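You operate a simulated robot arm through the tools that you are given. There is no shell and no other tool. Be economical: measure what you need, move in short steps, check, and stop when the job is done.

You are at the controls of a simulated two-armed robot. One attempt, no reset.

## Task
Pick up the carton that says "HUB" from the top of the workbench with one hand, pass it to the other hand and put it on the left end of the store counter. Stack the 32 mm steel puck from the top of the workbench on top of the 28 mm steel puck. Take the red spark plug and leave it on top of the purple pad. Open the bottom trolley drawer, take the red key and put it in the inside of the bottom trolley drawer, then shut the drawer. Open the top workbench drawer, take the chrome tray and leave it in the inside of the top workbench drawer, then shut the drawer. Put the pink pad on the top of the workbench away on the top of the blue trolley. Put the orange pad on the gold pulley. Close the middle trolley drawer. Take the white pad and leave it on the book. Open the top trolley drawer, fetch the blue piston and set it in the inside of the top trolley drawer, then shut the drawer. The order is free. Set down upright: carton, orange pad.

It is judged by the outcome, as a careful person would: the job done as asked, and still so three seconds after it is handed in. It fails if anything else is knocked over, pushed out of place, dropped, spilled or broken.

## Robot
Two 7-joint arms with two-finger grippers on one trunk, on a base that drives. Base frame: it is fixed to the floor where the robot stands at the start and does not move with it; the origin is under the middle of the robot, x ahead of it, y to its left, z up; the surface under the hand at the start is at about z = 840. Lengths are in mm, angles in rad, forces in N, time in s.
The left shoulder is at the start at [70, 139, 1302], the right one opposite. With the tool pointing down near the work surface each hand reaches from about 200 to 720 mm from the robot's upright axis, wherever it stands, measured 20 degrees to its own side. Places, roughly: blue piston (6x6x5 cm) [500, 2200, 900]; book [-2750, 5250, 750]; bottom trolley drawer [-1800, 700, 400]; carton [750, 0, 1000]; chrome tray (12x9x3 cm) [600, 700, 800]; gold pulley (6x6x3 cm) [600, 2100, 900]; inside of the bottom trolley drawer [-1900, 700, 300]; inside of the top trolley drawer [-1900, 700, 800]; inside of the top workbench drawer [600, 0, 700]; left end of the store counter (72x20 cm) [-1380, -1500, 900]; middle trolley drawer [-1700, 700, 600]; orange pad (5x4x4 cm) [-2000, 1400, 600]; pink pad (7x5x5 cm) [600, 1000, 900]; purple pad (6x5x6 cm) [-2400, -1500, 900]; red key [250, 250, 750]; red spark plug (3x3x9 cm) [500, -100, 900]; steel puck [750, 0, 750]; top of the blue trolley [-3400, 300, 800]; top trolley drawer [-1800, 700, 800]; top workbench drawer [500, 0, 700]; white pad (8x5x4 cm) [-1800, 400, 900]. Payload 3.43 kg a hand.
The TCP of each hand is the grasp point between the finger pads, 30 mm short of the fingertips. In the tool frame z runs along the fingers and y along their closing line. Largest opening 104 mm; the body of the gripper starts 57 mm behind the TCP.
Orientation is that of the tool frame in the base frame, as a unit quaternion [w, x, y, z]. With the fingers straight down and closing along the base's y, the tool's x points along the base's -x, its y along +y and its z along -z.

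## Interface
- The arms move only by the tool apply_moves. It takes "left_plan", "right_plan" or both (then of equal length, played together; a hand with none holds still); each is a list of rows, each a list of 7 numbers: the shift along the tool's x, y, z in units of 150 mm (1.0 is 150 mm), then the turn, a rotation vector about the tool's x, y, z in units of 45 degrees (1.0 is 45 degrees), then the finger opening in mm, from 0 to 104. In form: [[x, y, z, ax, ay, az, fingers], ...]. A call has 1 to 12 rows; each row is the pose to reach, as a shift and turn from the pose commanded when the call began, along the tool's axes at that moment. A call with a number of a shift or a turn outside -1 to 1 is refused whole. Rows are played at 5 a second. More than 50 mm and 0.15 rad between two rows, or a gripper value outside its range, and nothing of the call is played. A pose out of reach is approached as far as the arm can. The call stops where the force on the tool passes 40 N (or 10 N more than at its start, if that is more) or the arm is blocked; 0.2 s more then pass. The fingers move at their own pace (about 45 mm/s each) and stop on an object; they squeeze with about 39 N. The grip force told is the motor's: it shows also when the fingers shut on nothing. Time passes only in rows, and 0.2 s behind the last, so rows that repeat a pose let the fingers close. The reply holds the time, the measured pose of the TCP, the force on the tool along the base axes, the opening and the grip force, in the units named above and with some noise, with the torque about the TCP (base axes, N m) and any sound that the robot's microphone picked up.
- Cameras (640 x 400 px; columns grow to the right, rows downward): "scene" is now at [104.9, -3.3, 1485.9]; the picture's right is [-0.06, -1.00, 0.00], its down [-0.93, 0.05, -0.36] and it looks along [0.36, -0.02, -0.93] (base axes); focal length 214 px, centre (320, 200). "left" rides on the left gripper at [67, -18, -90] in its tool frame; the picture's right is [0.25, 0.97, 0.00], its down [-0.73, 0.19, -0.66] and it looks along [-0.64, 0.17, 0.75] (tool axes); focal length 218 px, centre (320, 200). "right" rides on the right gripper at [67, 18, -90] in its tool frame; the picture's right is [-0.25, 0.97, 0.00], its down [-0.73, -0.19, -0.66] and it looks along [-0.64, -0.17, 0.75] (tool axes); focal length 218 px, centre (320, 200). There is no depth. A picture from a camera that has moved, and an enlarged one, comes with that camera's place and axes in the base frame and with its lens.
- grab_frame(camera): a new picture of that camera. It takes no simulated time.
- lift_body(by): slides the trunk up (or, below 0, down) by that many mm; the arms and the scene camera ride with it, the base frame stays. It gives what a move gives, with no picture.
- roll_base(legs): drives the robot by 1 to 6 legs, each [ahead, left, turn to the left] in mm, mm and rad, along the robot's own axes; the way and the turn of a leg run together, so that a leg with both is an arc; at most 1500 mm and 3.142 rad a leg. The arms and the cameras ride along, it lands a little off, and it stops where it bumps. It gives what a move gives.
- turn_head(pan, tilt): turns the head with the scene camera to pan (to the left, within 1.501 rad either way) and tilt (down, from -0.506 to 1.204), counted from straight ahead of the robot. It gives what a move gives.
- close_up(camera, box): a new picture of the part [left, top, right, bottom] of that camera's present view, enlarged. It takes no simulated time.
- finish_job(): hands the job in; it is judged then, once.

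Work in short steps. Places have to be worked out from the pictures, the camera data and where the tool is seen: move nearer, look again, correct. Check each grasp and each placing, and mend what went wrong. You have 588 turns and 370 pictures in all, those below and enlarged ones among them. Open the grippers and draw the arms clear of the work before you hand the job in, unless the task says otherwise.

The tools are called after "Request:" as name(argument=value, ...) on one line, values as JSON. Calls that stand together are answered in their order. apply_moves: Moves the arms, as the interface text tells. Its arguments: {"type":"object","properties":{"left_plan":{"type":"array"},"right_plan":{"type":"array"}},"required":[]} The other tools are called the same way: lift_body (by) slides the trunk up or down; roll_base (legs) drives the base; turn_head (pan, tilt) turns the head that bears the scene camera; grab_frame (camera) takes a picture; close_up (camera, box) takes an enlarged picture of a part of a camera's view; finish_job () hands the job in.

At the start:

```text
time: 0.0
left_tcp_pos: [479.1, 268.6, 1177.8]
left_tcp_rot: [0.0, -0.001, 1.0, 0.0]
left_wrist_force: [0.0, -0.4, -0.7]
left_moment: [-0.02, -0.02, 0.01]
left_finger_gap: 103.7
left_finger_force: 0.1
right_tcp_pos: [410.2, -173.7, 1259.3]
right_tcp_rot: [0.0, -0.001, 1.0, 0.0]
right_wrist_force: [0.0, 0.5, -0.6]
right_moment: [-0.03, 0.03, 0.0]
right_finger_gap: 104.1
right_finger_force: 0.0
trunk travel left (down, up): [-796.0, 144.0]
robot x, y, heading: [3.5, 3.5, -0.001]
head pan, tilt: [-0.058, 1.201]
```

scene: 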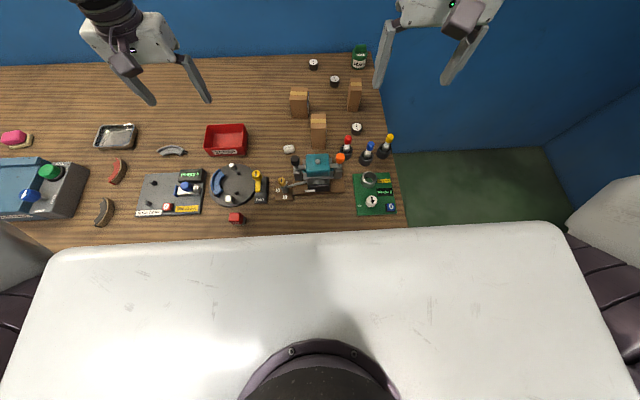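
right: 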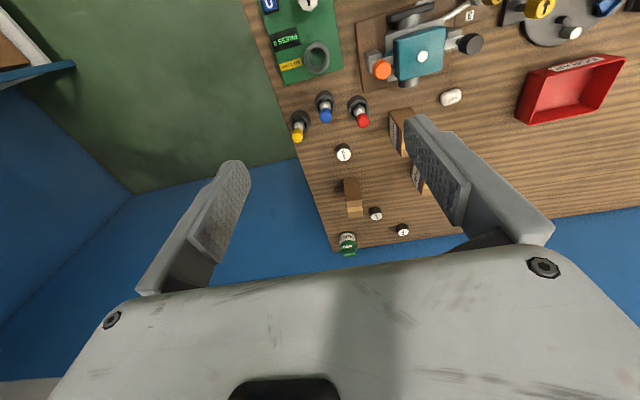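
left: 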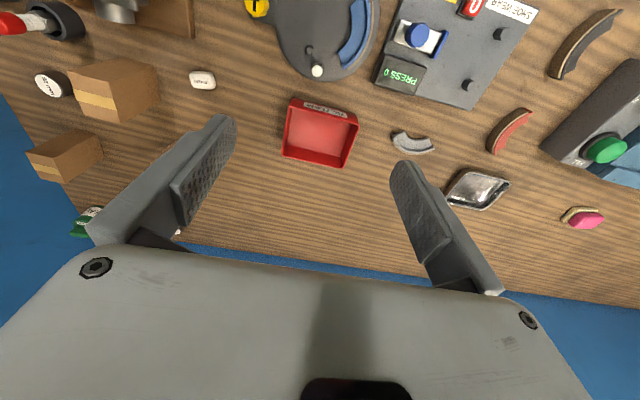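

The view shows the workbench with many objects. I start by enlarging the bench to identify the items.

Request:
close_up(camera="scene", box=[260, 30, 420, 130])

Request:
close_up(camera="scene", box=[260, 120, 420, 220])

Request:
close_up(camera="scene", box=[0, 60, 280, 235])

```text
4.00 times, centred on (340, 80) of scene
camera zoom: at [104.9, -3.3, 1485.9], right [-0.06, -1.0, 0.0], down [-0.93, 0.05, -0.36], along [0.36, -0.02, -0.93], focal length 858 px, centre (240, 680)
```

zoom: 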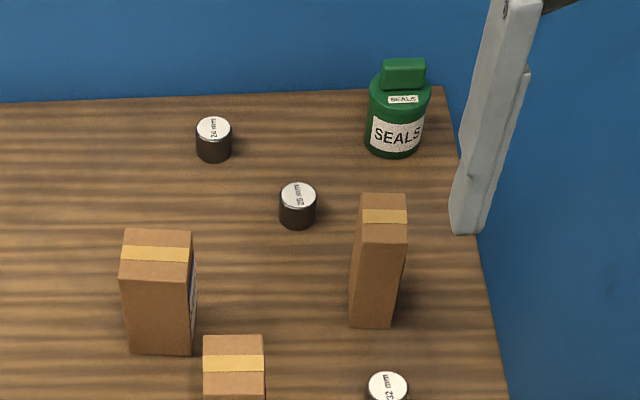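

```text
4.00 times, centred on (340, 170) of scene
camera zoom: at [104.9, -3.3, 1485.9], right [-0.06, -1.0, 0.0], down [-0.93, 0.05, -0.36], along [0.36, -0.02, -0.93], focal length 858 px, centre (240, 320)
```

zoom: 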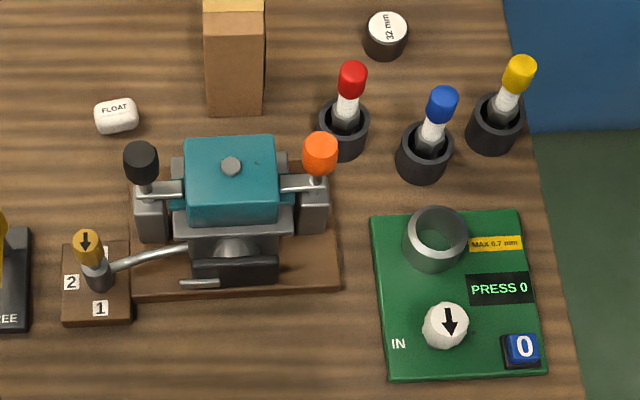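

```text
2.29 times, centred on (140, 148) of scene
camera zoom: at [104.9, -3.3, 1485.9], right [-0.06, -1.0, 0.0], down [-0.93, 0.05, -0.36], along [0.36, -0.02, -0.93], focal length 490 px, centre (731, 320)
```

zoom: 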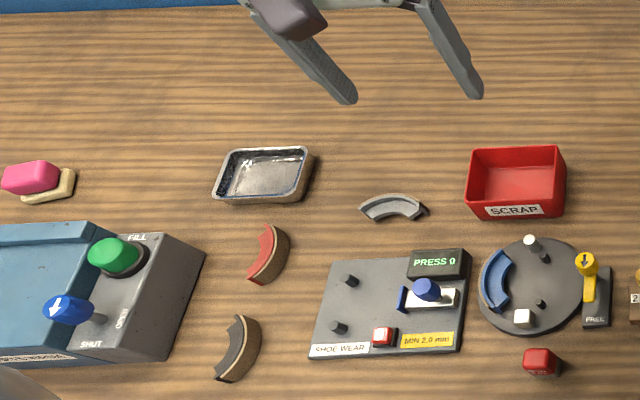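

I check the cartons' labels and pucks from the right and left hand cameras.

Request:
close_up(camera="right", box=[320, 80, 480, 260])

Request:
close_up(camera="left", box=[0, 40, 240, 250])

Request:
turn_head(pan=0, tilt=0.5)

Request:
grab_frame(camera="scene")

```text
2.22 times, centred on (400, 170) of right
camera zoom: at [344.2, -154.4, 1348.1], right [0.25, 0.97, 0.0], down [0.73, -0.19, 0.66], along [0.64, -0.16, -0.75], focal length 485 px, centre (142, 267)
```

zoom: 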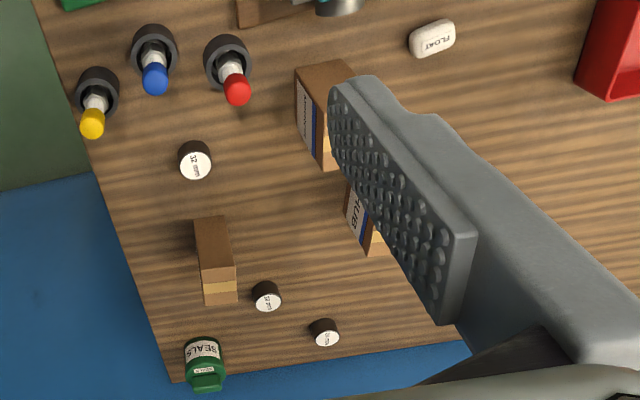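

```text
1.90 times, centred on (120, 145) of left
camera zoom: at [411.2, 251.7, 1267.5], right [-0.25, 0.97, 0.0], down [0.73, 0.19, 0.66], along [0.64, 0.17, -0.75], focal length 416 px, centre (701, 305)
```

zoom: 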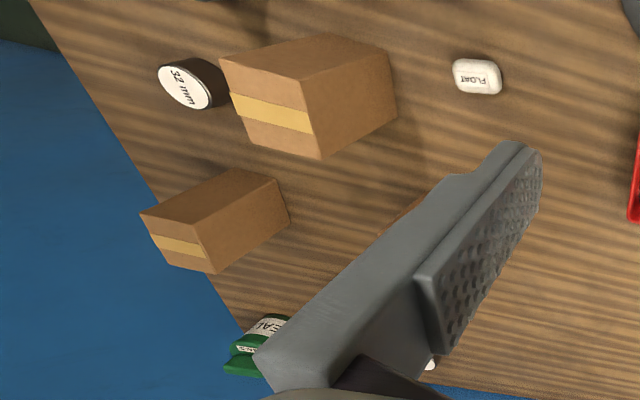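

```text
time: 1.1
left_tcp_pos: [478.1, 268.2, 1177.4]
left_tcp_rot: [0.0, 0.001, 1.0, 0.0]
left_wrist_force: [0.8, 0.0, 0.6]
left_moment: [0.0, 0.02, 0.0]
left_finger_gap: 104.2
left_finger_force: 0.0
right_tcp_pos: [409.9, -173.0, 1257.4]
right_tcp_rot: [0.0, -0.001, 1.0, 0.0]
right_wrist_force: [0.1, 0.5, -0.2]
right_moment: [0.0, -0.01, -0.02]
right_finger_gap: 103.8
right_finger_force: 0.0
trunk travel left (down, up): [-796.0, 144.0]
robot x, y, heading: [-0.4, 1.1, 0.005]
head pan, tilt: [0.0, 0.499]
```

```text
361 pictures are left
camera scene: at [140.0, -0.1, 1539.5], right [0.0, -1.0, 0.0], down [-0.48, 0.0, -0.88], along [0.88, 0.0, -0.48], focal length 214 px, centre (320, 200)
```

scene: 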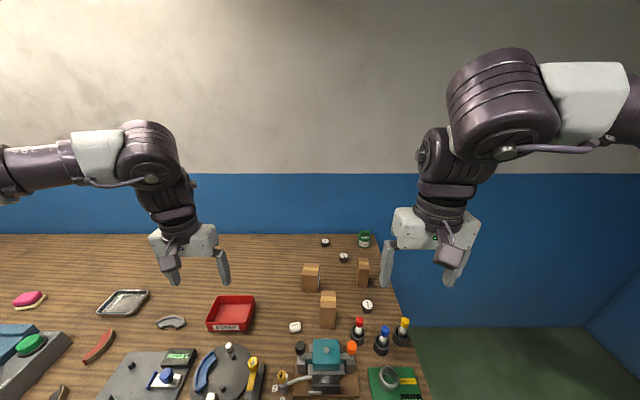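

HUB is the far-left carton of the three (≈[711, 41], about 63×37×104 mm). Now I look around the room with the head.

Request:
turn_head(pan=1.5, tilt=0.35)

Request:
grab_frame(camera="scene")

Request:
turn_head(pan=-1.5, tilt=0.35)

Request:
grab_frame(camera="scene")

```text
time: 2.7
left_tcp_pos: [478.7, 267.9, 1177.5]
left_tcp_rot: [0.0, 0.0, 1.0, 0.0]
left_wrist_force: [0.6, 0.0, 0.6]
left_moment: [-0.01, 0.01, -0.03]
left_finger_gap: 103.9
left_finger_force: 0.0
right_tcp_pos: [409.8, -173.1, 1258.2]
right_tcp_rot: [0.0, -0.001, 1.0, -0.001]
right_wrist_force: [0.0, 1.0, 0.1]
right_moment: [-0.01, 0.01, -0.01]
right_finger_gap: 103.9
right_finger_force: 0.0
trunk travel left (down, up): [-796.0, 144.0]
robot x, y, heading: [1.0, -0.6, 0.003]
head pan, tilt: [1.499, 0.351]
```

```text
360 pictures are left
camera scene: at [55.8, 92.8, 1553.2], right [1.0, -0.07, 0.0], down [-0.03, -0.34, -0.94], along [0.07, 0.94, -0.34], focal length 214 px, centre (320, 200)
```

scene: 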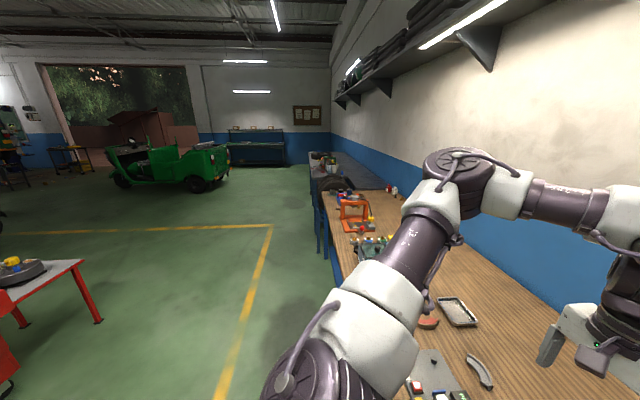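

```text
time: 5.3
left_tcp_pos: [479.0, 267.7, 1177.3]
left_tcp_rot: [-0.001, 0.001, 1.0, 0.0]
left_wrist_force: [-0.6, 0.1, -0.1]
left_moment: [0.02, 0.02, 0.0]
left_finger_gap: 103.7
left_finger_force: 0.2
right_tcp_pos: [411.3, -172.5, 1257.6]
right_tcp_rot: [0.001, -0.001, 1.0, 0.0]
right_wrist_force: [0.1, 1.6, 0.3]
right_moment: [-0.02, 0.0, 0.0]
right_finger_gap: 103.9
right_finger_force: 0.1
trunk travel left (down, up): [-796.0, 144.0]
robot x, y, heading: [-4.6, -3.2, -0.004]
head pan, tilt: [-1.499, 0.351]
```

```text
359 pictures are left
camera scene: at [55.8, -92.9, 1553.2], right [-1.0, -0.07, 0.0], down [-0.02, 0.34, -0.94], along [0.07, -0.94, -0.34], focal length 214 px, centre (320, 200)
```

scene: 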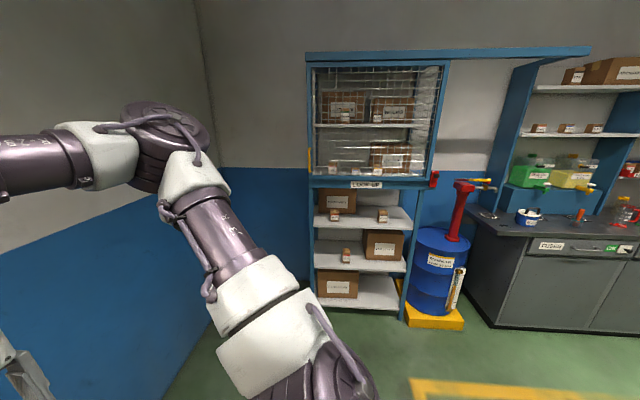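

Store counter lies to the back right. Now I face the head forward and zoom on the pucks to read them.

Request:
turn_head(pan=0, tilt=0.8)

Request:
close_up(camera="scene", box=[320, 120, 384, 160])

Request:
grab_frame(camera="scene")

```text
time: 6.9
left_tcp_pos: [478.3, 267.2, 1177.3]
left_tcp_rot: [0.0, 0.0, 1.0, -0.001]
left_wrist_force: [-0.3, 0.8, 0.4]
left_moment: [0.01, 0.01, 0.01]
left_finger_gap: 104.0
left_finger_force: 0.2
right_tcp_pos: [410.8, -173.1, 1257.2]
right_tcp_rot: [0.001, -0.001, 1.0, 0.0]
right_wrist_force: [0.4, 0.2, -1.1]
right_moment: [-0.02, 0.02, -0.01]
right_finger_gap: 104.2
right_finger_force: 0.1
trunk travel left (down, up): [-796.0, 144.0]
robot x, y, heading: [-0.3, -1.2, -0.001]
head pan, tilt: [0.0, 0.799]
```

```text
10.00 times, centred on (352, 140) of scene
camera zoom: at [129.7, -0.1, 1513.6], right [0.0, -1.0, 0.0], down [-0.72, 0.0, -0.7], along [0.7, 0.0, -0.72], focal length 2145 px, centre (0, 800)
```

zoom: 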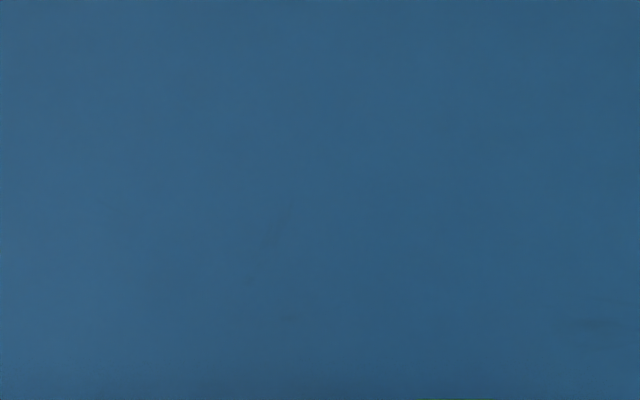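

```text
357 pictures are left
camera scene: at [129.7, -0.1, 1513.6], right [0.0, -1.0, 0.0], down [-0.72, 0.0, -0.7], along [0.7, 0.0, -0.72], focal length 214 px, centre (320, 200)
```

scene: 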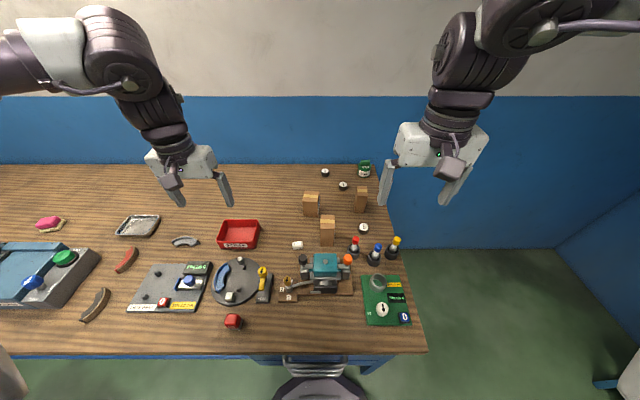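

Now zoom in on the pucks, drawer front, and right region.

Request:
close_up(camera="scene", box=[310, 160, 358, 190])

Request:
close_up(camera="scene", box=[200, 320, 440, 400])

Request:
close_up(camera="scene", box=[280, 150, 440, 250])

```text
13.33 times, centred on (334, 175) of scene
camera zoom: at [129.7, -0.1, 1513.6], right [0.0, -1.0, 0.0], down [-0.72, 0.0, -0.7], along [0.7, 0.0, -0.72], focal length 2860 px, centre (133, 533)
```

zoom: 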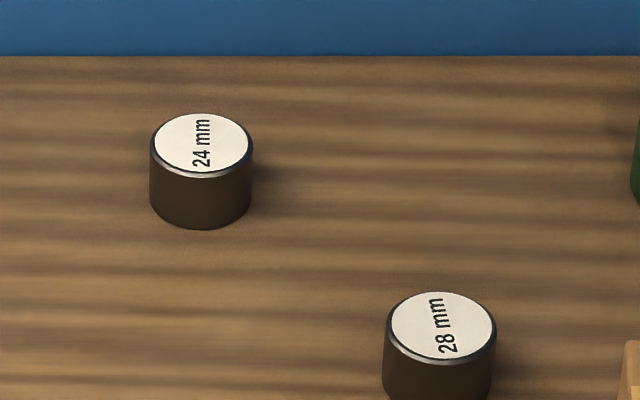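

```text
2.67 times, centred on (320, 360) of scene
camera zoom: at [129.7, -0.1, 1513.6], right [0.0, -1.0, 0.0], down [-0.72, 0.0, -0.7], along [0.7, 0.0, -0.72], focal length 572 px, centre (320, -227)
```

zoom: 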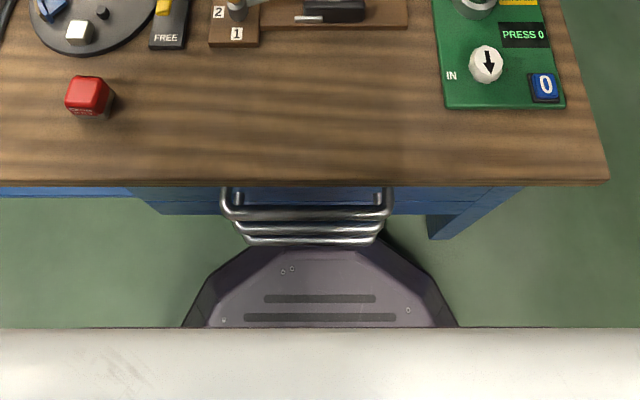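

```text
4.00 times, centred on (360, 200) of scene
camera zoom: at [129.7, -0.1, 1513.6], right [0.0, -1.0, 0.0], down [-0.72, 0.0, -0.7], along [0.7, 0.0, -0.72], focal length 858 px, centre (160, 200)
```

zoom: 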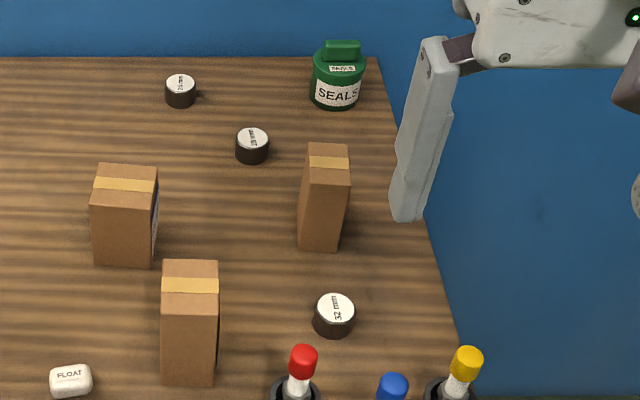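

The 28 mm puck is near [857,-104], the 32 mm near [618,-164], tops about z 868. I lower the trunk by 150 for reach and bring the right hand over the 32 mm puck.

Request:
lift_body(by=-150)

Request:
apply_moves(right_plan=[[-0.3, 0, 0, 0, 0, 0, 104], [-0.6, 0, 0, 0, 0, 0, 104], [-0.9, 0.02, 0, 0, 0, 0, 104], [-0.99, 0.06, 0.2, 0, 0, 0, 104], [-0.99, 0.06, 0.5, 0, 0, 0, 104]])

Request:
grab_frame(camera="right")

```text
time: 8.6
left_tcp_pos: [478.2, 267.0, 1028.4]
left_tcp_rot: [0.001, 0.0, 1.0, 0.0]
left_wrist_force: [-0.3, 0.8, -0.2]
left_moment: [0.01, 0.03, 0.01]
left_finger_gap: 104.0
left_finger_force: 0.0
right_tcp_pos: [410.8, -172.7, 1107.7]
right_tcp_rot: [-0.002, -0.001, 1.0, 0.0]
right_wrist_force: [-0.7, -0.6, -0.2]
right_moment: [0.0, 0.0, 0.02]
right_finger_gap: 103.9
right_finger_force: 0.1
trunk travel left (down, up): [-646.0, 294.0]
robot x, y, heading: [-2.2, 0.4, 0.002]
head pan, tilt: [0.0, 0.799]
```

```text
time: 9.8
left_tcp_pos: [479.8, 265.2, 1027.6]
left_tcp_rot: [-0.001, 0.0, 1.0, 0.001]
left_wrist_force: [-0.7, -0.3, -0.6]
left_moment: [0.02, 0.0, 0.01]
left_finger_gap: 104.0
left_finger_force: 0.0
right_tcp_pos: [559.6, -165.5, 1032.8]
right_tcp_rot: [0.0, -0.001, 1.0, 0.001]
right_wrist_force: [0.4, -0.5, 0.4]
right_moment: [0.01, 0.0, -0.02]
right_finger_gap: 104.0
right_finger_force: 0.1
trunk travel left (down, up): [-646.0, 294.0]
robot x, y, heading: [2.7, 3.0, 0.005]
head pan, tilt: [0.0, 0.799]
```

```text
353 pictures are left
camera right: at [493.8, -148.0, 1122.8], right [0.25, 0.97, 0.0], down [0.73, -0.19, 0.66], along [0.64, -0.16, -0.75], focal length 218 px, centre (320, 200)
```

right: 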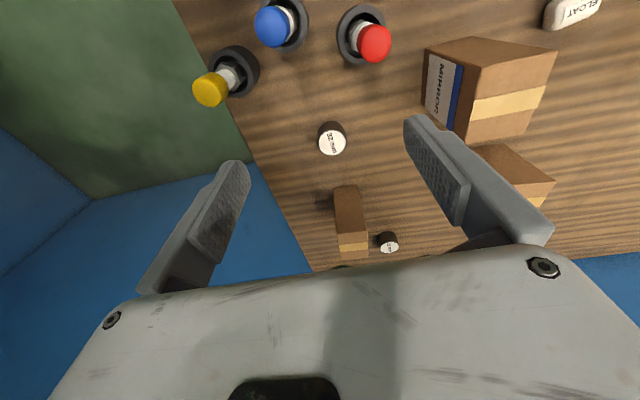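

The right camera confirms the 32 mm puck at [620,-164]. I lower over it with fingers at 70.

Request:
apply_moves(right_plan=[[-0.2, 0.01, 0.0, 0, 0, 0, 70], [-0.405, 0.013, 0.2, 0, 0, 0, 70], [-0.405, 0.013, 0.5, 0, 0, 0, 70], [-0.405, 0.013, 0.75, 0, 0, 0, 70], [-0.405, 0.013, 0.9, 0, 0, 0, 70]])

Request:
grab_frame(camera="right")

```text
time: 11.0
left_tcp_pos: [480.5, 267.9, 1027.2]
left_tcp_rot: [-0.001, 0.0, 1.0, 0.0]
left_wrist_force: [-0.4, 0.5, 0.6]
left_moment: [0.0, 0.01, 0.04]
left_finger_gap: 104.2
left_finger_force: 0.0
right_tcp_pos: [619.0, -162.1, 898.0]
right_tcp_rot: [0.0, -0.001, 1.0, 0.0]
right_wrist_force: [0.5, -0.7, -0.1]
right_moment: [0.0, 0.0, 0.01]
right_finger_gap: 70.0
right_finger_force: 0.1
trunk travel left (down, up): [-646.0, 294.0]
robot x, y, heading: [0.5, -1.9, 0.003]
head pan, tilt: [0.0, 0.799]
```

```text
352 pictures are left
camera right: at [552.3, -143.2, 988.6], right [0.25, 0.97, 0.0], down [0.73, -0.19, 0.66], along [0.64, -0.16, -0.75], focal length 218 px, centre (320, 200)
```

right: 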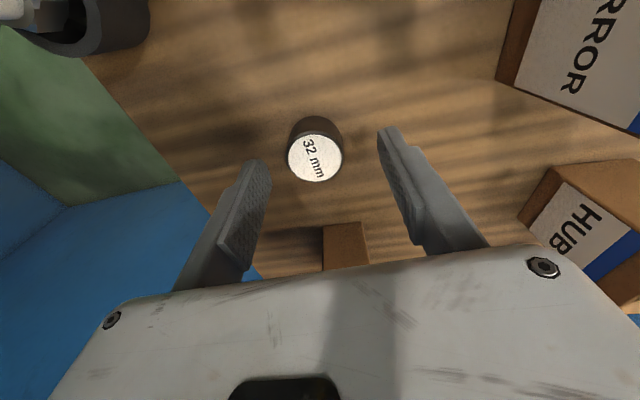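

Centered. I go down 20 mm and close.

Request:
apply_moves(right_plan=[[0, 0, 0.13, 0, 0, 0, 70], [0, 0, 0.13, 0, 0, 0, 20], [0, 0, 0.13, 0, 0, 0, 20], [0, 0, 0.13, 0, 0, 0, 20]])

Request:
apply_moves(right_plan=[[0, 0, -0.2, 0, 0, 0, 20], [0, 0, -0.5, 0, 0, 0, 20], [0, 0, -0.8, 0, 0, 0, 20], [0, 0, -1.0, 0, 0, 0, 20]])

Request:
grab_frame(camera="right")

```text
time: 12.0
left_tcp_pos: [477.3, 267.7, 1026.9]
left_tcp_rot: [0.0, 0.0, 1.0, 0.0]
left_wrist_force: [0.6, -0.3, 0.8]
left_moment: [0.01, -0.02, 0.01]
left_finger_gap: 103.8
left_finger_force: 0.0
right_tcp_pos: [618.3, -161.8, 878.4]
right_tcp_rot: [0.0, 0.0, 1.0, -0.001]
right_wrist_force: [0.9, -1.1, -0.5]
right_moment: [-0.04, -0.02, -0.01]
right_finger_gap: 37.0
right_finger_force: 34.0
trunk travel left (down, up): [-646.0, 294.0]
robot x, y, heading: [2.0, -2.9, 0.004]
head pan, tilt: [0.0, 0.799]
```

```text
time: 13.0
left_tcp_pos: [478.4, 268.5, 1027.5]
left_tcp_rot: [0.0, 0.0, 1.0, -0.001]
left_wrist_force: [-0.2, -0.4, 0.4]
left_moment: [-0.01, 0.0, 0.04]
left_finger_gap: 104.1
left_finger_force: 0.1
right_tcp_pos: [619.3, -161.5, 1029.5]
right_tcp_rot: [0.0, 0.0, 1.0, 0.0]
right_wrist_force: [-0.1, -0.4, -2.4]
right_moment: [-0.04, -0.04, 0.03]
right_finger_gap: 36.6
right_finger_force: 38.8
trunk travel left (down, up): [-646.0, 294.0]
robot x, y, heading: [0.4, 0.2, -0.001]
head pan, tilt: [0.0, 0.799]
```

```text
351 pictures are left
camera right: at [552.9, -142.1, 1119.1], right [0.25, 0.97, 0.0], down [0.73, -0.19, 0.66], along [0.64, -0.17, -0.75], focal length 218 px, centre (320, 200)
```

right: 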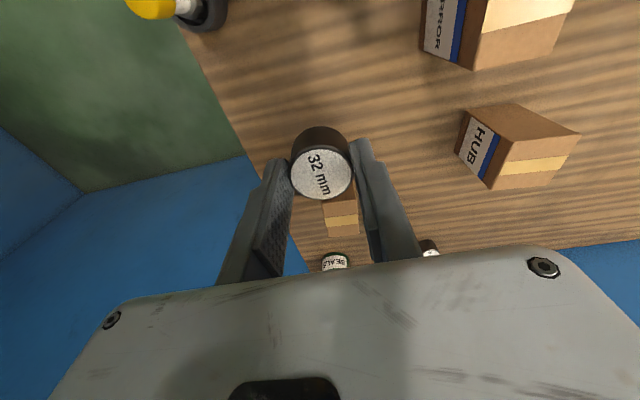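

The puck is held. I carry it over (its bottom is at z≈991, above the cartons) toward the 28 mm puck, testing the reach.

Request:
apply_moves(right_plan=[[-0.25, 0.1, 0, 0, 0, 0, 20], [-0.5, 0.2, 0, 0, 0, 0, 20], [-0.75, 0.3, 0, 0, 0, 0, 20], [-1.0, 0.38, 0, 0, 0, 0, 20]])

Request:
apply_moves(right_plan=[[-0.2, 0, 0, 0, 0, 0, 20], [-0.4, 0, 0, 0, 0, 0, 20], [-0.52, 0, 0, 0, 0, 0, 20]])

Request:
grab_frame(camera="right")

```text
time: 14.0
left_tcp_pos: [479.7, 268.3, 1026.9]
left_tcp_rot: [-0.001, 0.0, 1.0, -0.001]
left_wrist_force: [0.4, -0.6, -0.2]
left_moment: [0.0, 0.04, 0.03]
left_finger_gap: 104.0
left_finger_force: 0.1
right_tcp_pos: [655.9, -142.8, 1027.0]
right_tcp_rot: [-0.001, -0.001, 1.0, 0.0]
right_wrist_force: [-0.4, -0.2, -1.5]
right_moment: [-0.01, -0.01, -0.04]
right_finger_gap: 37.1
right_finger_force: 39.0
right hand out of reach, approached as far as the arm can: row 2, 3, 4
trunk travel left (down, up): [-646.0, 294.0]
robot x, y, heading: [-4.5, -2.9, -0.004]
head pan, tilt: [0.0, 0.799]
```

```text
time: 14.8
left_tcp_pos: [478.0, 267.9, 1027.8]
left_tcp_rot: [0.0, 0.001, 1.0, 0.0]
left_wrist_force: [0.2, 1.3, -0.3]
left_moment: [0.0, 0.01, -0.03]
left_finger_gap: 104.0
left_finger_force: 0.1
right_tcp_pos: [655.6, -144.8, 1027.5]
right_tcp_rot: [0.0, -0.002, 1.0, 0.001]
right_wrist_force: [-0.4, 0.0, -2.1]
right_moment: [-0.01, -0.02, -0.01]
right_finger_gap: 36.5
right_finger_force: 38.8
right hand out of reach, approached as far as the arm can: row 1, 2, 3
trunk travel left (down, up): [-646.0, 294.0]
robot x, y, heading: [0.0, -0.3, -0.002]
head pan, tilt: [0.0, 0.799]
```

```text
350 pictures are left
camera right: at [590.2, -126.8, 1117.2], right [0.25, 0.97, 0.0], down [0.73, -0.19, 0.66], along [0.64, -0.16, -0.75], focal length 218 px, centre (320, 200)
```

right: 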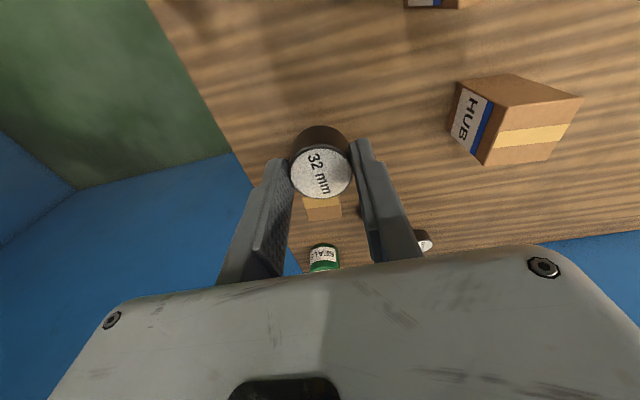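

Reach ends at x≈656 from here, so I'll approach from the bench's right end (edge y≈-285). I draw the right hand in first, then drive around.

Request:
apply_moves(right_plan=[[0.3, 0, 0, 0, 0, 0, 20], [0.6, 0, -0.1, 0, 0, 0, 20], [0.9, 0, -0.2, 0, 0, 0, 20], [1.0, 0, -0.3, 0, 0, 0, 20]])

Request:
roll_base(legs=[[-450, 0, 0], [0, -1000, 0], [0, 0, 1.5708], [0, -1000, 0]])

Request:
grab_frame(camera="scene")

```text
time: 15.8
left_tcp_pos: [478.5, 267.7, 1028.5]
left_tcp_rot: [0.0, 0.001, 1.0, 0.0]
left_wrist_force: [0.5, -0.6, 0.1]
left_moment: [-0.03, -0.02, -0.06]
left_finger_gap: 104.0
left_finger_force: 0.0
right_tcp_pos: [505.8, -147.7, 1071.5]
right_tcp_rot: [0.001, 0.0, 1.0, 0.001]
right_wrist_force: [-0.6, -0.7, -2.6]
right_moment: [0.0, 0.01, 0.01]
right_finger_gap: 36.8
right_finger_force: 39.0
trunk travel left (down, up): [-646.0, 294.0]
robot x, y, heading: [-0.4, 3.4, 0.002]
head pan, tilt: [0.0, 0.799]
```

```text
time: 31.9
left_tcp_pos: [292.9, -533.3, 1027.0]
left_tcp_rot: [0.0, -0.699, 0.716, 0.0]
left_wrist_force: [0.4, -0.5, 0.3]
left_moment: [0.0, 0.01, 0.0]
left_finger_gap: 104.0
left_finger_force: 0.1
right_tcp_pos: [709.8, -515.2, 1070.9]
right_tcp_rot: [0.0, -0.7, 0.714, 0.0]
right_wrist_force: [-1.3, 0.1, -1.3]
right_moment: [0.0, 0.0, -0.05]
right_finger_gap: 36.9
right_finger_force: 39.0
trunk travel left (down, up): [-646.0, 294.0]
robot x, y, heading: [548.4, -1017.8, 1.546]
head pan, tilt: [0.0, 0.799]
```

```text
349 pictures are left
camera scene: at [551.7, -887.2, 1363.5], right [1.0, -0.02, 0.0], down [-0.02, -0.72, -0.7], along [0.02, 0.7, -0.72], focal length 214 px, centre (320, 200)
```

scene: 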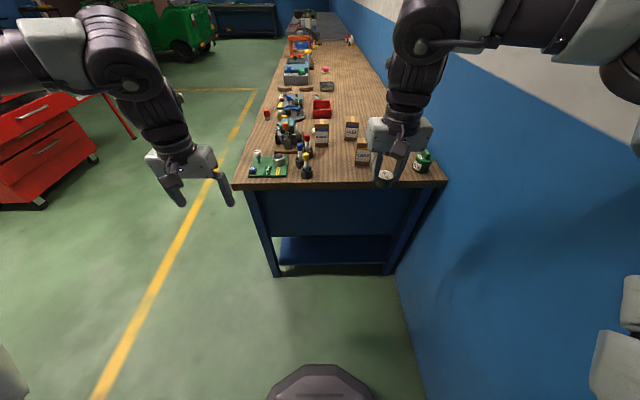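

I fix the heading and advance 400 mm toward the bench end (base front will stay clear of it).

Request:
roll_base(legs=[[0, 0, 0.025], [410, -20, 0]])

Request:
grab_frame(camera="scene")

Request:
grab_frame(camera="right")

```text
time: 34.8
left_tcp_pos: [300.1, -128.9, 1028.9]
left_tcp_rot: [0.0, 0.709, -0.706, 0.0]
left_wrist_force: [0.1, -0.1, 1.0]
left_moment: [-0.02, 0.0, 0.02]
left_finger_gap: 104.1
left_finger_force: 0.1
right_tcp_pos: [714.4, -98.2, 1071.9]
right_tcp_rot: [0.0, 0.709, -0.705, 0.0]
right_wrist_force: [0.5, 0.6, -2.5]
right_moment: [-0.05, -0.02, 0.03]
right_finger_gap: 37.0
right_finger_force: 39.1
trunk travel left (down, up): [-646.0, 294.0]
robot x, y, heading: [571.6, -603.8, 1.575]
head pan, tilt: [0.0, 0.799]
```

```text
348 pictures are left
camera scene: at [567.4, -475.4, 1363.7], right [1.0, 0.0, 0.0], down [0.0, -0.72, -0.7], along [0.0, 0.7, -0.72], focal length 214 px, centre (320, 200)
```

scene: 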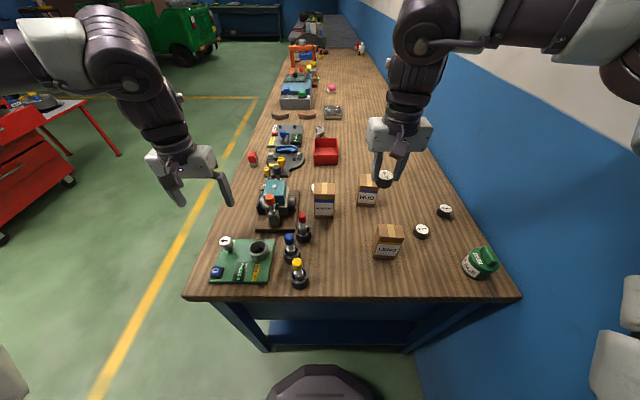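

```text
347 pictures are left
camera right: at [699.1, -165.6, 1161.8], right [-0.97, 0.25, 0.0], down [0.19, 0.73, 0.66], along [0.16, 0.64, -0.75], focal length 218 px, centre (320, 200)
```

right: 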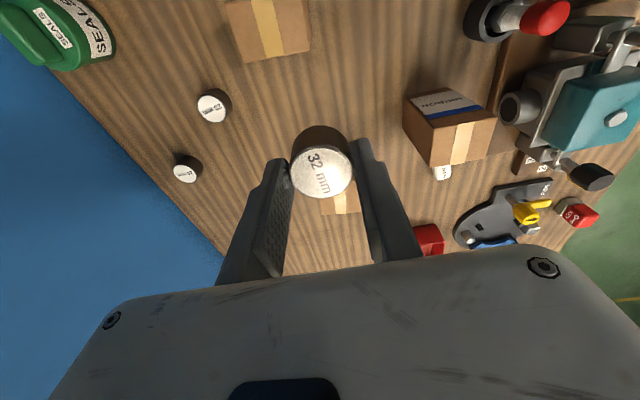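

The 28 mm puck sits near [856,-108]. I shift the right hand 142 mm toward +x above it and look again.

Request:
apply_moves(right_plan=[[0.02, -0.3, 0, 0, 0, 0, 20], [0.04, -0.6, 0, 0, 0, 0, 20], [0.05, -0.94, 0, 0, 0, 0, 20], [0.05, -0.94, 0.3, 0, 0, 0, 20], [0.05, -0.94, 0.5, 0, 0, 0, 20]])

Request:
grab_frame(camera="right")

Request:
grab_frame(camera="scene")

```text
refused: row 3 steps farther than a row can; nothing moved
```

```text
346 pictures are left
camera right: at [699.1, -165.6, 1161.8], right [-0.97, 0.25, 0.0], down [0.19, 0.73, 0.66], along [0.16, 0.64, -0.75], focal length 218 px, centre (320, 200)
```

right: 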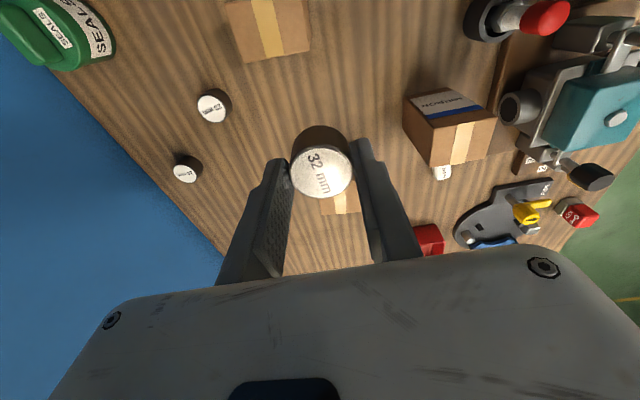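

```text
345 pictures are left
camera scene: at [567.4, -475.4, 1363.7], right [1.0, 0.0, 0.0], down [0.0, -0.72, -0.7], along [0.0, 0.7, -0.72], focal length 214 px, centre (320, 200)
```

scene: 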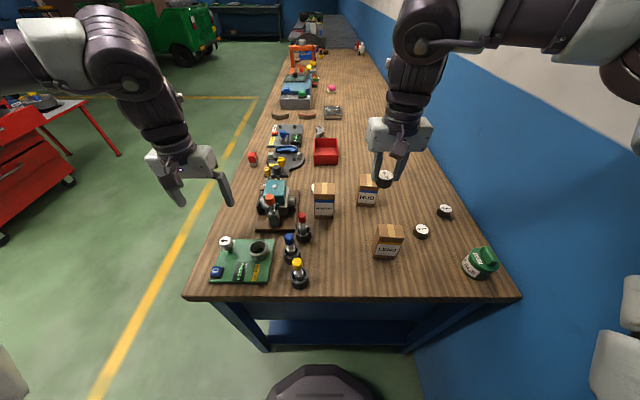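

The call was refused for a step slightly too long; I resend with finer steps.

Request:
apply_moves(right_plan=[[0.02, -0.3, 0, 0, 0, 0, 20], [0.04, -0.6, 0, 0, 0, 0, 20], [0.05, -0.9, 0, 0, 0, 0, 20], [0.05, -0.94, 0.25, 0, 0, 0, 20], [0.05, -0.94, 0.5, 0, 0, 0, 20]])

Request:
grab_frame(camera="right")

Request:
close_up(camera="scene", box=[360, 140, 520, 240])

```text
time: 36.0
left_tcp_pos: [294.5, -129.0, 1026.6]
left_tcp_rot: [-0.002, 0.708, -0.706, 0.002]
left_wrist_force: [-0.4, 0.0, -0.1]
left_moment: [-0.04, 0.02, 0.01]
left_finger_gap: 103.8
left_finger_force: 0.1
right_tcp_pos: [851.0, -105.4, 997.5]
right_tcp_rot: [-0.001, 0.71, -0.705, 0.001]
right_wrist_force: [0.3, -0.9, -2.2]
right_moment: [-0.01, -0.02, 0.01]
right_finger_gap: 36.7
right_finger_force: 38.6
trunk travel left (down, up): [-646.0, 294.0]
robot x, y, heading: [570.1, -606.3, 1.573]
head pan, tilt: [0.0, 0.799]
```

```text
344 pictures are left
camera right: at [835.0, -172.0, 1087.7], right [-0.97, 0.25, 0.0], down [0.18, 0.73, 0.66], along [0.16, 0.64, -0.75], focal length 218 px, centre (320, 200)
```

right: 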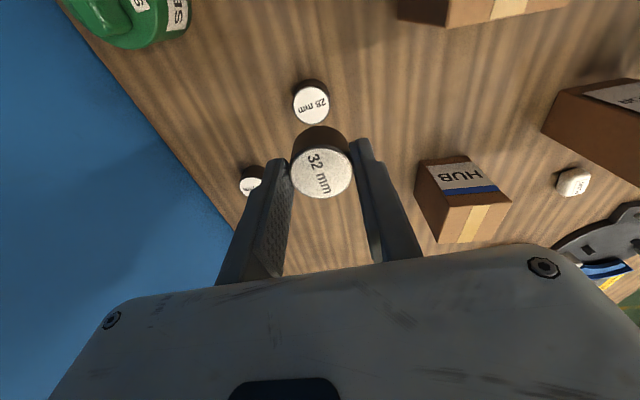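

```text
4.00 times, centred on (440, 190) of scene
camera zoom: at [561.4, -475.8, 1363.8], right [1.0, 0.0, 0.0], down [0.01, -0.72, -0.7], along [0.0, 0.7, -0.72], focal length 858 px, centre (-160, 240)
```

zoom: 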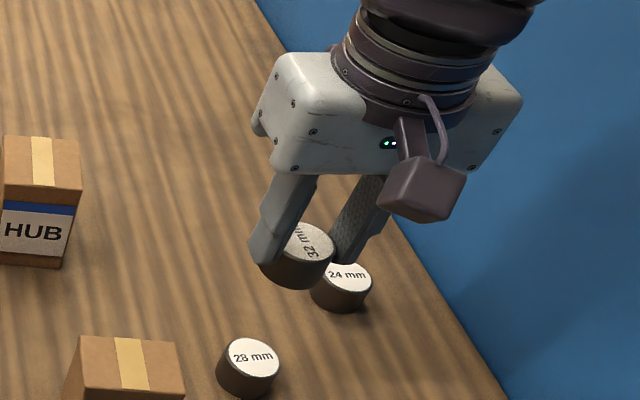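

Relative to the held puck, the 28 mm puck is about 10 mm further in +x. I correct and lower to just above it.

Request:
apply_moves(right_plan=[[0, -0.068, 0, 0, 0, 0, 20], [0, -0.068, 0.2, 0, 0, 0, 20], [0, -0.068, 0.45, 0, 0, 0, 20]])

Request:
grab_frame(camera="right")

Request:
close_up(camera="scene", box=[380, 180, 460, 230])

```text
time: 36.8
left_tcp_pos: [284.8, -132.4, 1025.7]
left_tcp_rot: [-0.007, 0.708, -0.706, 0.005]
left_wrist_force: [-0.1, 0.3, 0.0]
left_moment: [0.03, 0.03, -0.01]
left_finger_gap: 104.1
left_finger_force: 0.0
right_tcp_pos: [850.8, -108.8, 935.0]
right_tcp_rot: [-0.008, 0.71, -0.705, 0.003]
right_wrist_force: [-0.5, -0.3, -2.4]
right_moment: [0.0, 0.01, 0.01]
right_finger_gap: 36.9
right_finger_force: 38.5
trunk travel left (down, up): [-646.0, 294.0]
robot x, y, heading: [569.1, -605.8, 1.574]
head pan, tilt: [0.0, 0.799]
```

```text
342 pictures are left
camera right: at [834.1, -175.7, 1025.2], right [-0.97, 0.25, -0.01], down [0.18, 0.73, 0.66], along [0.17, 0.64, -0.75], focal length 218 px, centre (320, 200)
```

right: 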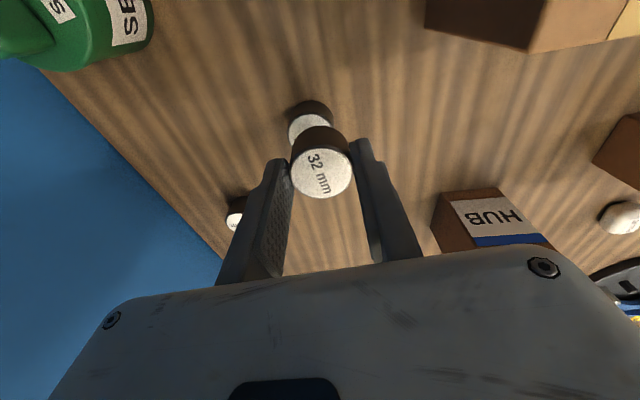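

```text
8.00 times, centred on (420, 205) of scene
camera zoom: at [547.9, -480.6, 1364.3], right [1.0, 0.0, 0.02], down [0.01, -0.71, -0.7], along [0.01, 0.7, -0.71], focal length 1716 px, centre (-480, 160)
```

zoom: 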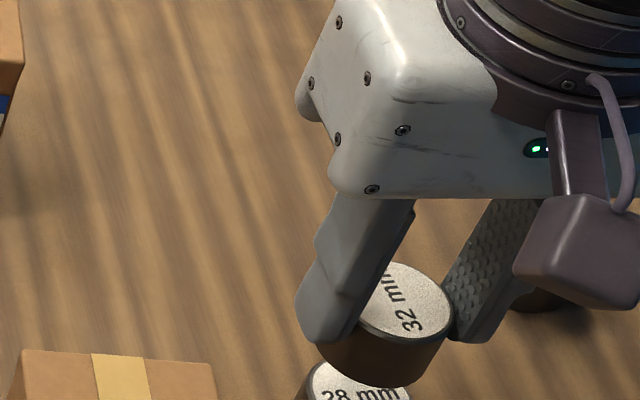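

The right elbow seems to press the wall (the whole robot shifted and tilted slightly). I lift and retreat the hand toward -x to relieve it.

Request:
apply_moves(right_plan=[[0, 0, -0.3, 0, 0, 0, 20], [0, 0.2, -0.5, 0, 0, 0, 20], [0, 0.5, -0.6, 0, 0, 0, 20], [0, 0.8, -0.6, 0, 0, 0, 20]])

Request:
turn_head(pan=-1.3, tilt=0.3)

Request:
grab_frame(camera="scene")

```text
time: 37.8
left_tcp_pos: [297.6, -127.1, 1026.7]
left_tcp_rot: [0.0, 0.708, -0.706, 0.001]
left_wrist_force: [0.0, -0.3, -1.1]
left_moment: [-0.03, -0.02, 0.02]
left_finger_gap: 104.0
left_finger_force: 0.0
right_tcp_pos: [743.7, -104.5, 1019.4]
right_tcp_rot: [-0.001, 0.708, -0.706, 0.0]
right_wrist_force: [0.4, -0.1, -2.8]
right_moment: [-0.03, -0.02, 0.0]
right_finger_gap: 36.8
right_finger_force: 38.8
trunk travel left (down, up): [-646.0, 294.0]
robot x, y, heading: [566.8, -604.3, 1.579]
head pan, tilt: [0.0, 0.799]
```

```text
time: 39.2
left_tcp_pos: [299.3, -128.0, 1028.2]
left_tcp_rot: [0.001, 0.708, -0.706, 0.0]
left_wrist_force: [0.2, 0.0, 0.2]
left_moment: [0.02, -0.01, 0.01]
left_finger_gap: 103.9
left_finger_force: 0.2
right_tcp_pos: [745.4, -104.7, 1018.9]
right_tcp_rot: [0.0, 0.709, -0.705, 0.0]
right_wrist_force: [-0.7, 0.3, -2.8]
right_moment: [0.01, 0.02, -0.01]
right_finger_gap: 37.1
right_finger_force: 38.7
trunk travel left (down, up): [-646.0, 294.0]
robot x, y, heading: [570.9, -607.5, 1.572]
head pan, tilt: [-1.3, 0.3]
```

```text
340 pictures are left
camera scene: at [657.5, -530.0, 1407.9], right [0.27, -0.96, 0.0], down [-0.28, -0.08, -0.96], along [0.92, 0.26, -0.3], focal length 214 px, centre (320, 200)
```

scene: 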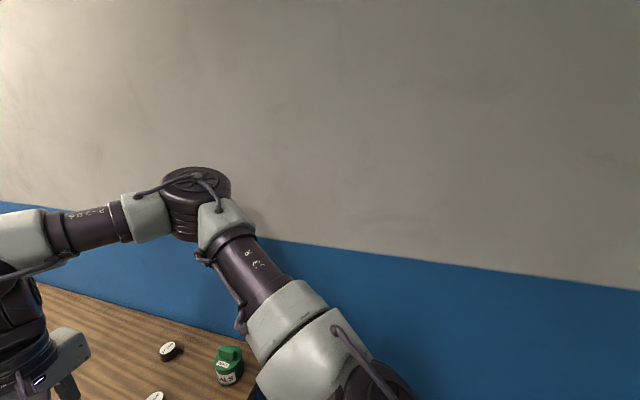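

Clear again. I drive the base 180 mm to its left (toward -x) so the elbow stays off the wall.

Request:
roll_base(legs=[[0, 180, 0]])

Request:
turn_head(pan=-0.5, tilt=0.7)

Request:
apply_moves(right_plan=[[0, -0.3, 0, 0, 0, 0, 20], [0, -0.6, 0, 0, 0, 0, 20], [0, -0.9, 0, 0, 0, 0, 20]])

Request:
apply_moves(right_plan=[[0, -0.3, 0, 0, 0, 0, 20], [0, -0.6, 0, 0, 0, 0, 20], [0, -0.9, 0, 0, 0, 0, 20]])

Request:
grab_frame(camera="scene")

Request:
grab_frame(camera="right")

```text
time: 40.8
left_tcp_pos: [119.7, -127.8, 1028.8]
left_tcp_rot: [0.0, -0.707, 0.707, 0.0]
left_wrist_force: [-0.4, -0.5, -0.2]
left_moment: [-0.03, -0.01, 0.01]
left_finger_gap: 104.1
left_finger_force: 0.0
right_tcp_pos: [564.8, -105.6, 1019.0]
right_tcp_rot: [0.001, 0.708, -0.706, -0.001]
right_wrist_force: [0.2, 0.3, -1.9]
right_moment: [0.04, 0.03, 0.02]
right_finger_gap: 36.8
right_finger_force: 39.0
trunk travel left (down, up): [-646.0, 294.0]
robot x, y, heading: [388.5, -603.3, 1.566]
head pan, tilt: [-1.3, 0.3]
```

```text
time: 41.9
left_tcp_pos: [119.6, -127.4, 1027.6]
left_tcp_rot: [-0.001, -0.707, 0.707, 0.001]
left_wrist_force: [0.7, -0.3, -0.4]
left_moment: [-0.02, -0.02, 0.0]
left_finger_gap: 104.2
left_finger_force: 0.0
right_tcp_pos: [564.2, -104.8, 1019.3]
right_tcp_rot: [0.0, 0.708, -0.706, 0.0]
right_wrist_force: [-0.3, 0.0, -1.7]
right_moment: [-0.01, -0.01, 0.0]
right_finger_gap: 36.7
right_finger_force: 38.8
trunk travel left (down, up): [-646.0, 294.0]
robot x, y, heading: [383.0, -604.3, 1.569]
head pan, tilt: [-0.499, 0.7]
```

```text
time: 42.7
left_tcp_pos: [120.0, -127.6, 1027.9]
left_tcp_rot: [0.0, -0.707, 0.708, 0.0]
left_wrist_force: [-0.1, 0.5, 1.2]
left_moment: [-0.01, 0.01, 0.02]
left_finger_gap: 103.9
left_finger_force: 0.1
right_tcp_pos: [699.4, -103.9, 1018.0]
right_tcp_rot: [0.001, 0.708, -0.706, 0.0]
right_wrist_force: [1.0, -0.4, -2.4]
right_moment: [0.02, 0.02, 0.03]
right_finger_gap: 36.8
right_finger_force: 39.1
trunk travel left (down, up): [-646.0, 294.0]
robot x, y, heading: [387.6, -610.3, 1.574]
head pan, tilt: [-0.499, 0.7]
```

```text
time: 43.5
left_tcp_pos: [120.1, -127.4, 1027.8]
left_tcp_rot: [-0.001, 0.707, -0.707, -0.001]
left_wrist_force: [0.9, -0.3, -0.2]
left_moment: [0.04, 0.03, 0.04]
left_finger_gap: 104.2
left_finger_force: 0.0
right_tcp_pos: [836.6, -104.3, 1017.7]
right_tcp_rot: [0.001, 0.708, -0.706, -0.001]
right_wrist_force: [-0.7, 0.3, -1.4]
right_moment: [-0.04, -0.01, 0.02]
right_finger_gap: 36.9
right_finger_force: 38.9
trunk travel left (down, up): [-646.0, 294.0]
robot x, y, heading: [384.9, -604.3, 1.57]
head pan, tilt: [-0.499, 0.7]
```

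```text
339 pictures are left
camera scene: at [427.2, -481.2, 1371.8], right [0.88, -0.48, 0.0], down [-0.31, -0.57, -0.76], along [0.36, 0.67, -0.64], focal length 214 px, centre (320, 200)
```

scene: 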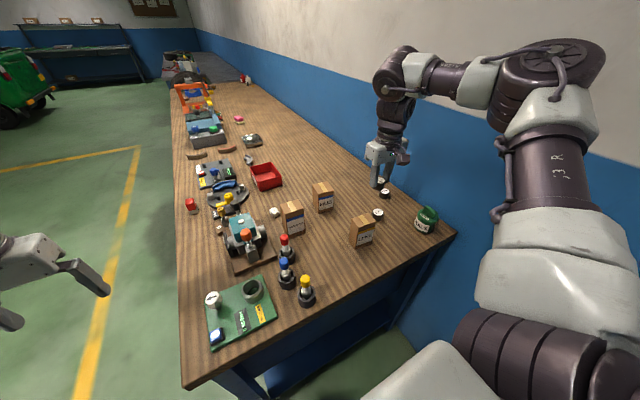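

```text
338 pictures are left
camera right: at [820.4, -169.7, 1108.0], right [-0.97, 0.25, 0.0], down [0.19, 0.73, 0.66], along [0.16, 0.64, -0.75], focal length 218 px, centre (320, 200)
```

right: 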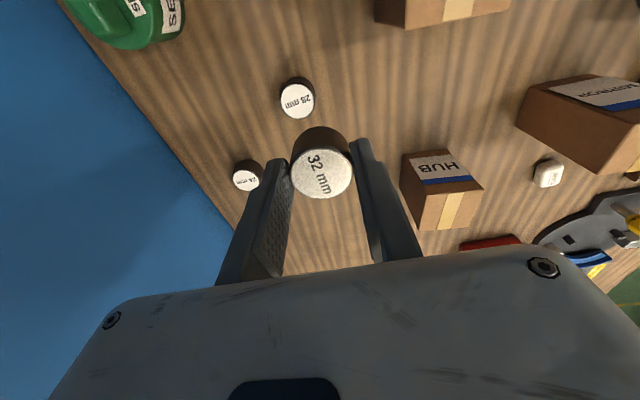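

No contact now. I move +25 mm in x and lower to just above the 28 mm puck.

Request:
apply_moves(right_plan=[[0.007, -0.167, 0, 0, 0, 0, 20], [0.007, -0.167, 0.3, 0, 0, 0, 20], [0.007, -0.167, 0.55, 0, 0, 0, 20]])

Request:
grab_frame(camera="right")

Request:
close_up(camera="scene", box=[340, 160, 420, 230])

```text
time: 44.3
left_tcp_pos: [120.6, -126.7, 1027.3]
left_tcp_rot: [-0.001, -0.707, 0.707, -0.001]
left_wrist_force: [-0.5, 1.0, -0.5]
left_moment: [-0.06, 0.02, 0.01]
left_finger_gap: 104.1
left_finger_force: 0.2
right_tcp_pos: [860.6, -104.7, 935.7]
right_tcp_rot: [0.0, 0.709, -0.706, 0.0]
right_wrist_force: [0.3, 0.8, -1.7]
right_moment: [0.01, -0.01, 0.0]
right_finger_gap: 36.6
right_finger_force: 39.0
trunk travel left (down, up): [-646.0, 294.0]
robot x, y, heading: [388.3, -607.6, 1.566]
head pan, tilt: [-0.499, 0.7]
```

```text
337 pictures are left
camera right: at [844.1, -171.7, 1025.1], right [-0.97, 0.25, 0.0], down [0.19, 0.73, 0.66], along [0.16, 0.64, -0.75], focal length 218 px, centre (320, 200)
```

right: 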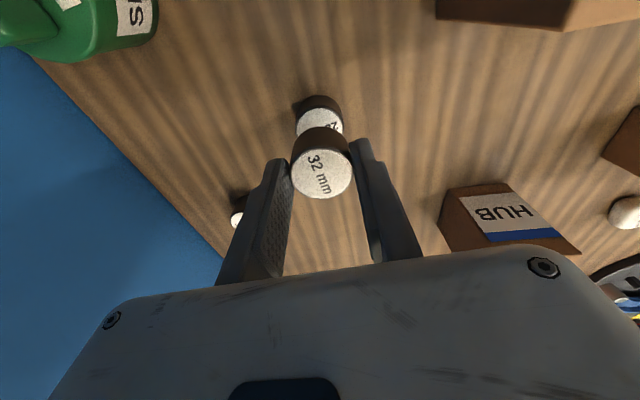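

```text
5.71 times, centred on (380, 195) of scene
camera zoom: at [427.1, -480.5, 1371.8], right [0.88, -0.48, 0.0], down [-0.31, -0.57, -0.76], along [0.37, 0.67, -0.65], focal length 1226 px, centre (-23, 229)
```

zoom: 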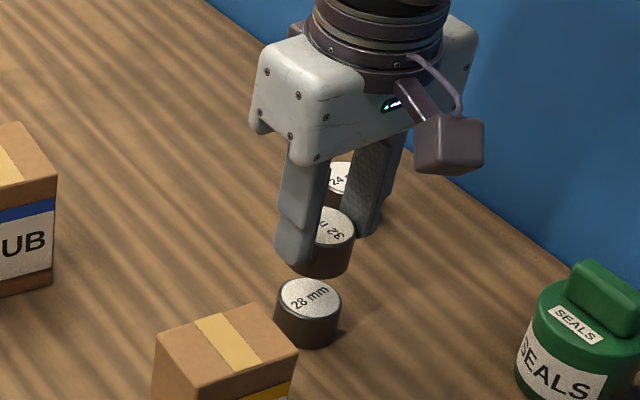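

Aligned within about 1 mm. I lower 27 mm and check the force.

Request:
apply_moves(right_plan=[[0, 0, 0.1, 0, 0, 0, 20], [0, 0, 0.18, 0, 0, 0, 20]])

Request:
close_up(camera="scene", box=[360, 180, 410, 220])

```text
time: 44.9
left_tcp_pos: [119.4, -127.9, 1026.5]
left_tcp_rot: [0.0, 0.707, -0.707, 0.0]
left_wrist_force: [0.7, 0.1, -0.1]
left_moment: [-0.01, 0.01, -0.02]
left_finger_gap: 103.9
left_finger_force: 0.1
right_tcp_pos: [858.4, -103.8, 908.6]
right_tcp_rot: [0.0, 0.708, -0.706, 0.0]
right_wrist_force: [0.3, -0.9, -2.2]
right_moment: [0.0, -0.01, 0.0]
right_finger_gap: 36.8
right_finger_force: 38.8
trunk travel left (down, up): [-646.0, 294.0]
robot x, y, heading: [388.1, -605.7, 1.574]
head pan, tilt: [-0.499, 0.7]
```

```text
10.00 times, centred on (385, 200) of scene
camera zoom: at [426.6, -481.1, 1371.8], right [0.88, -0.48, 0.0], down [-0.31, -0.57, -0.76], along [0.37, 0.67, -0.64], focal length 2145 px, centre (-330, 200)
```

zoom: 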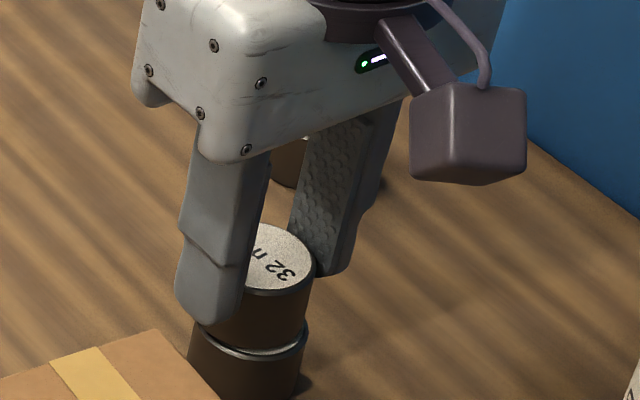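

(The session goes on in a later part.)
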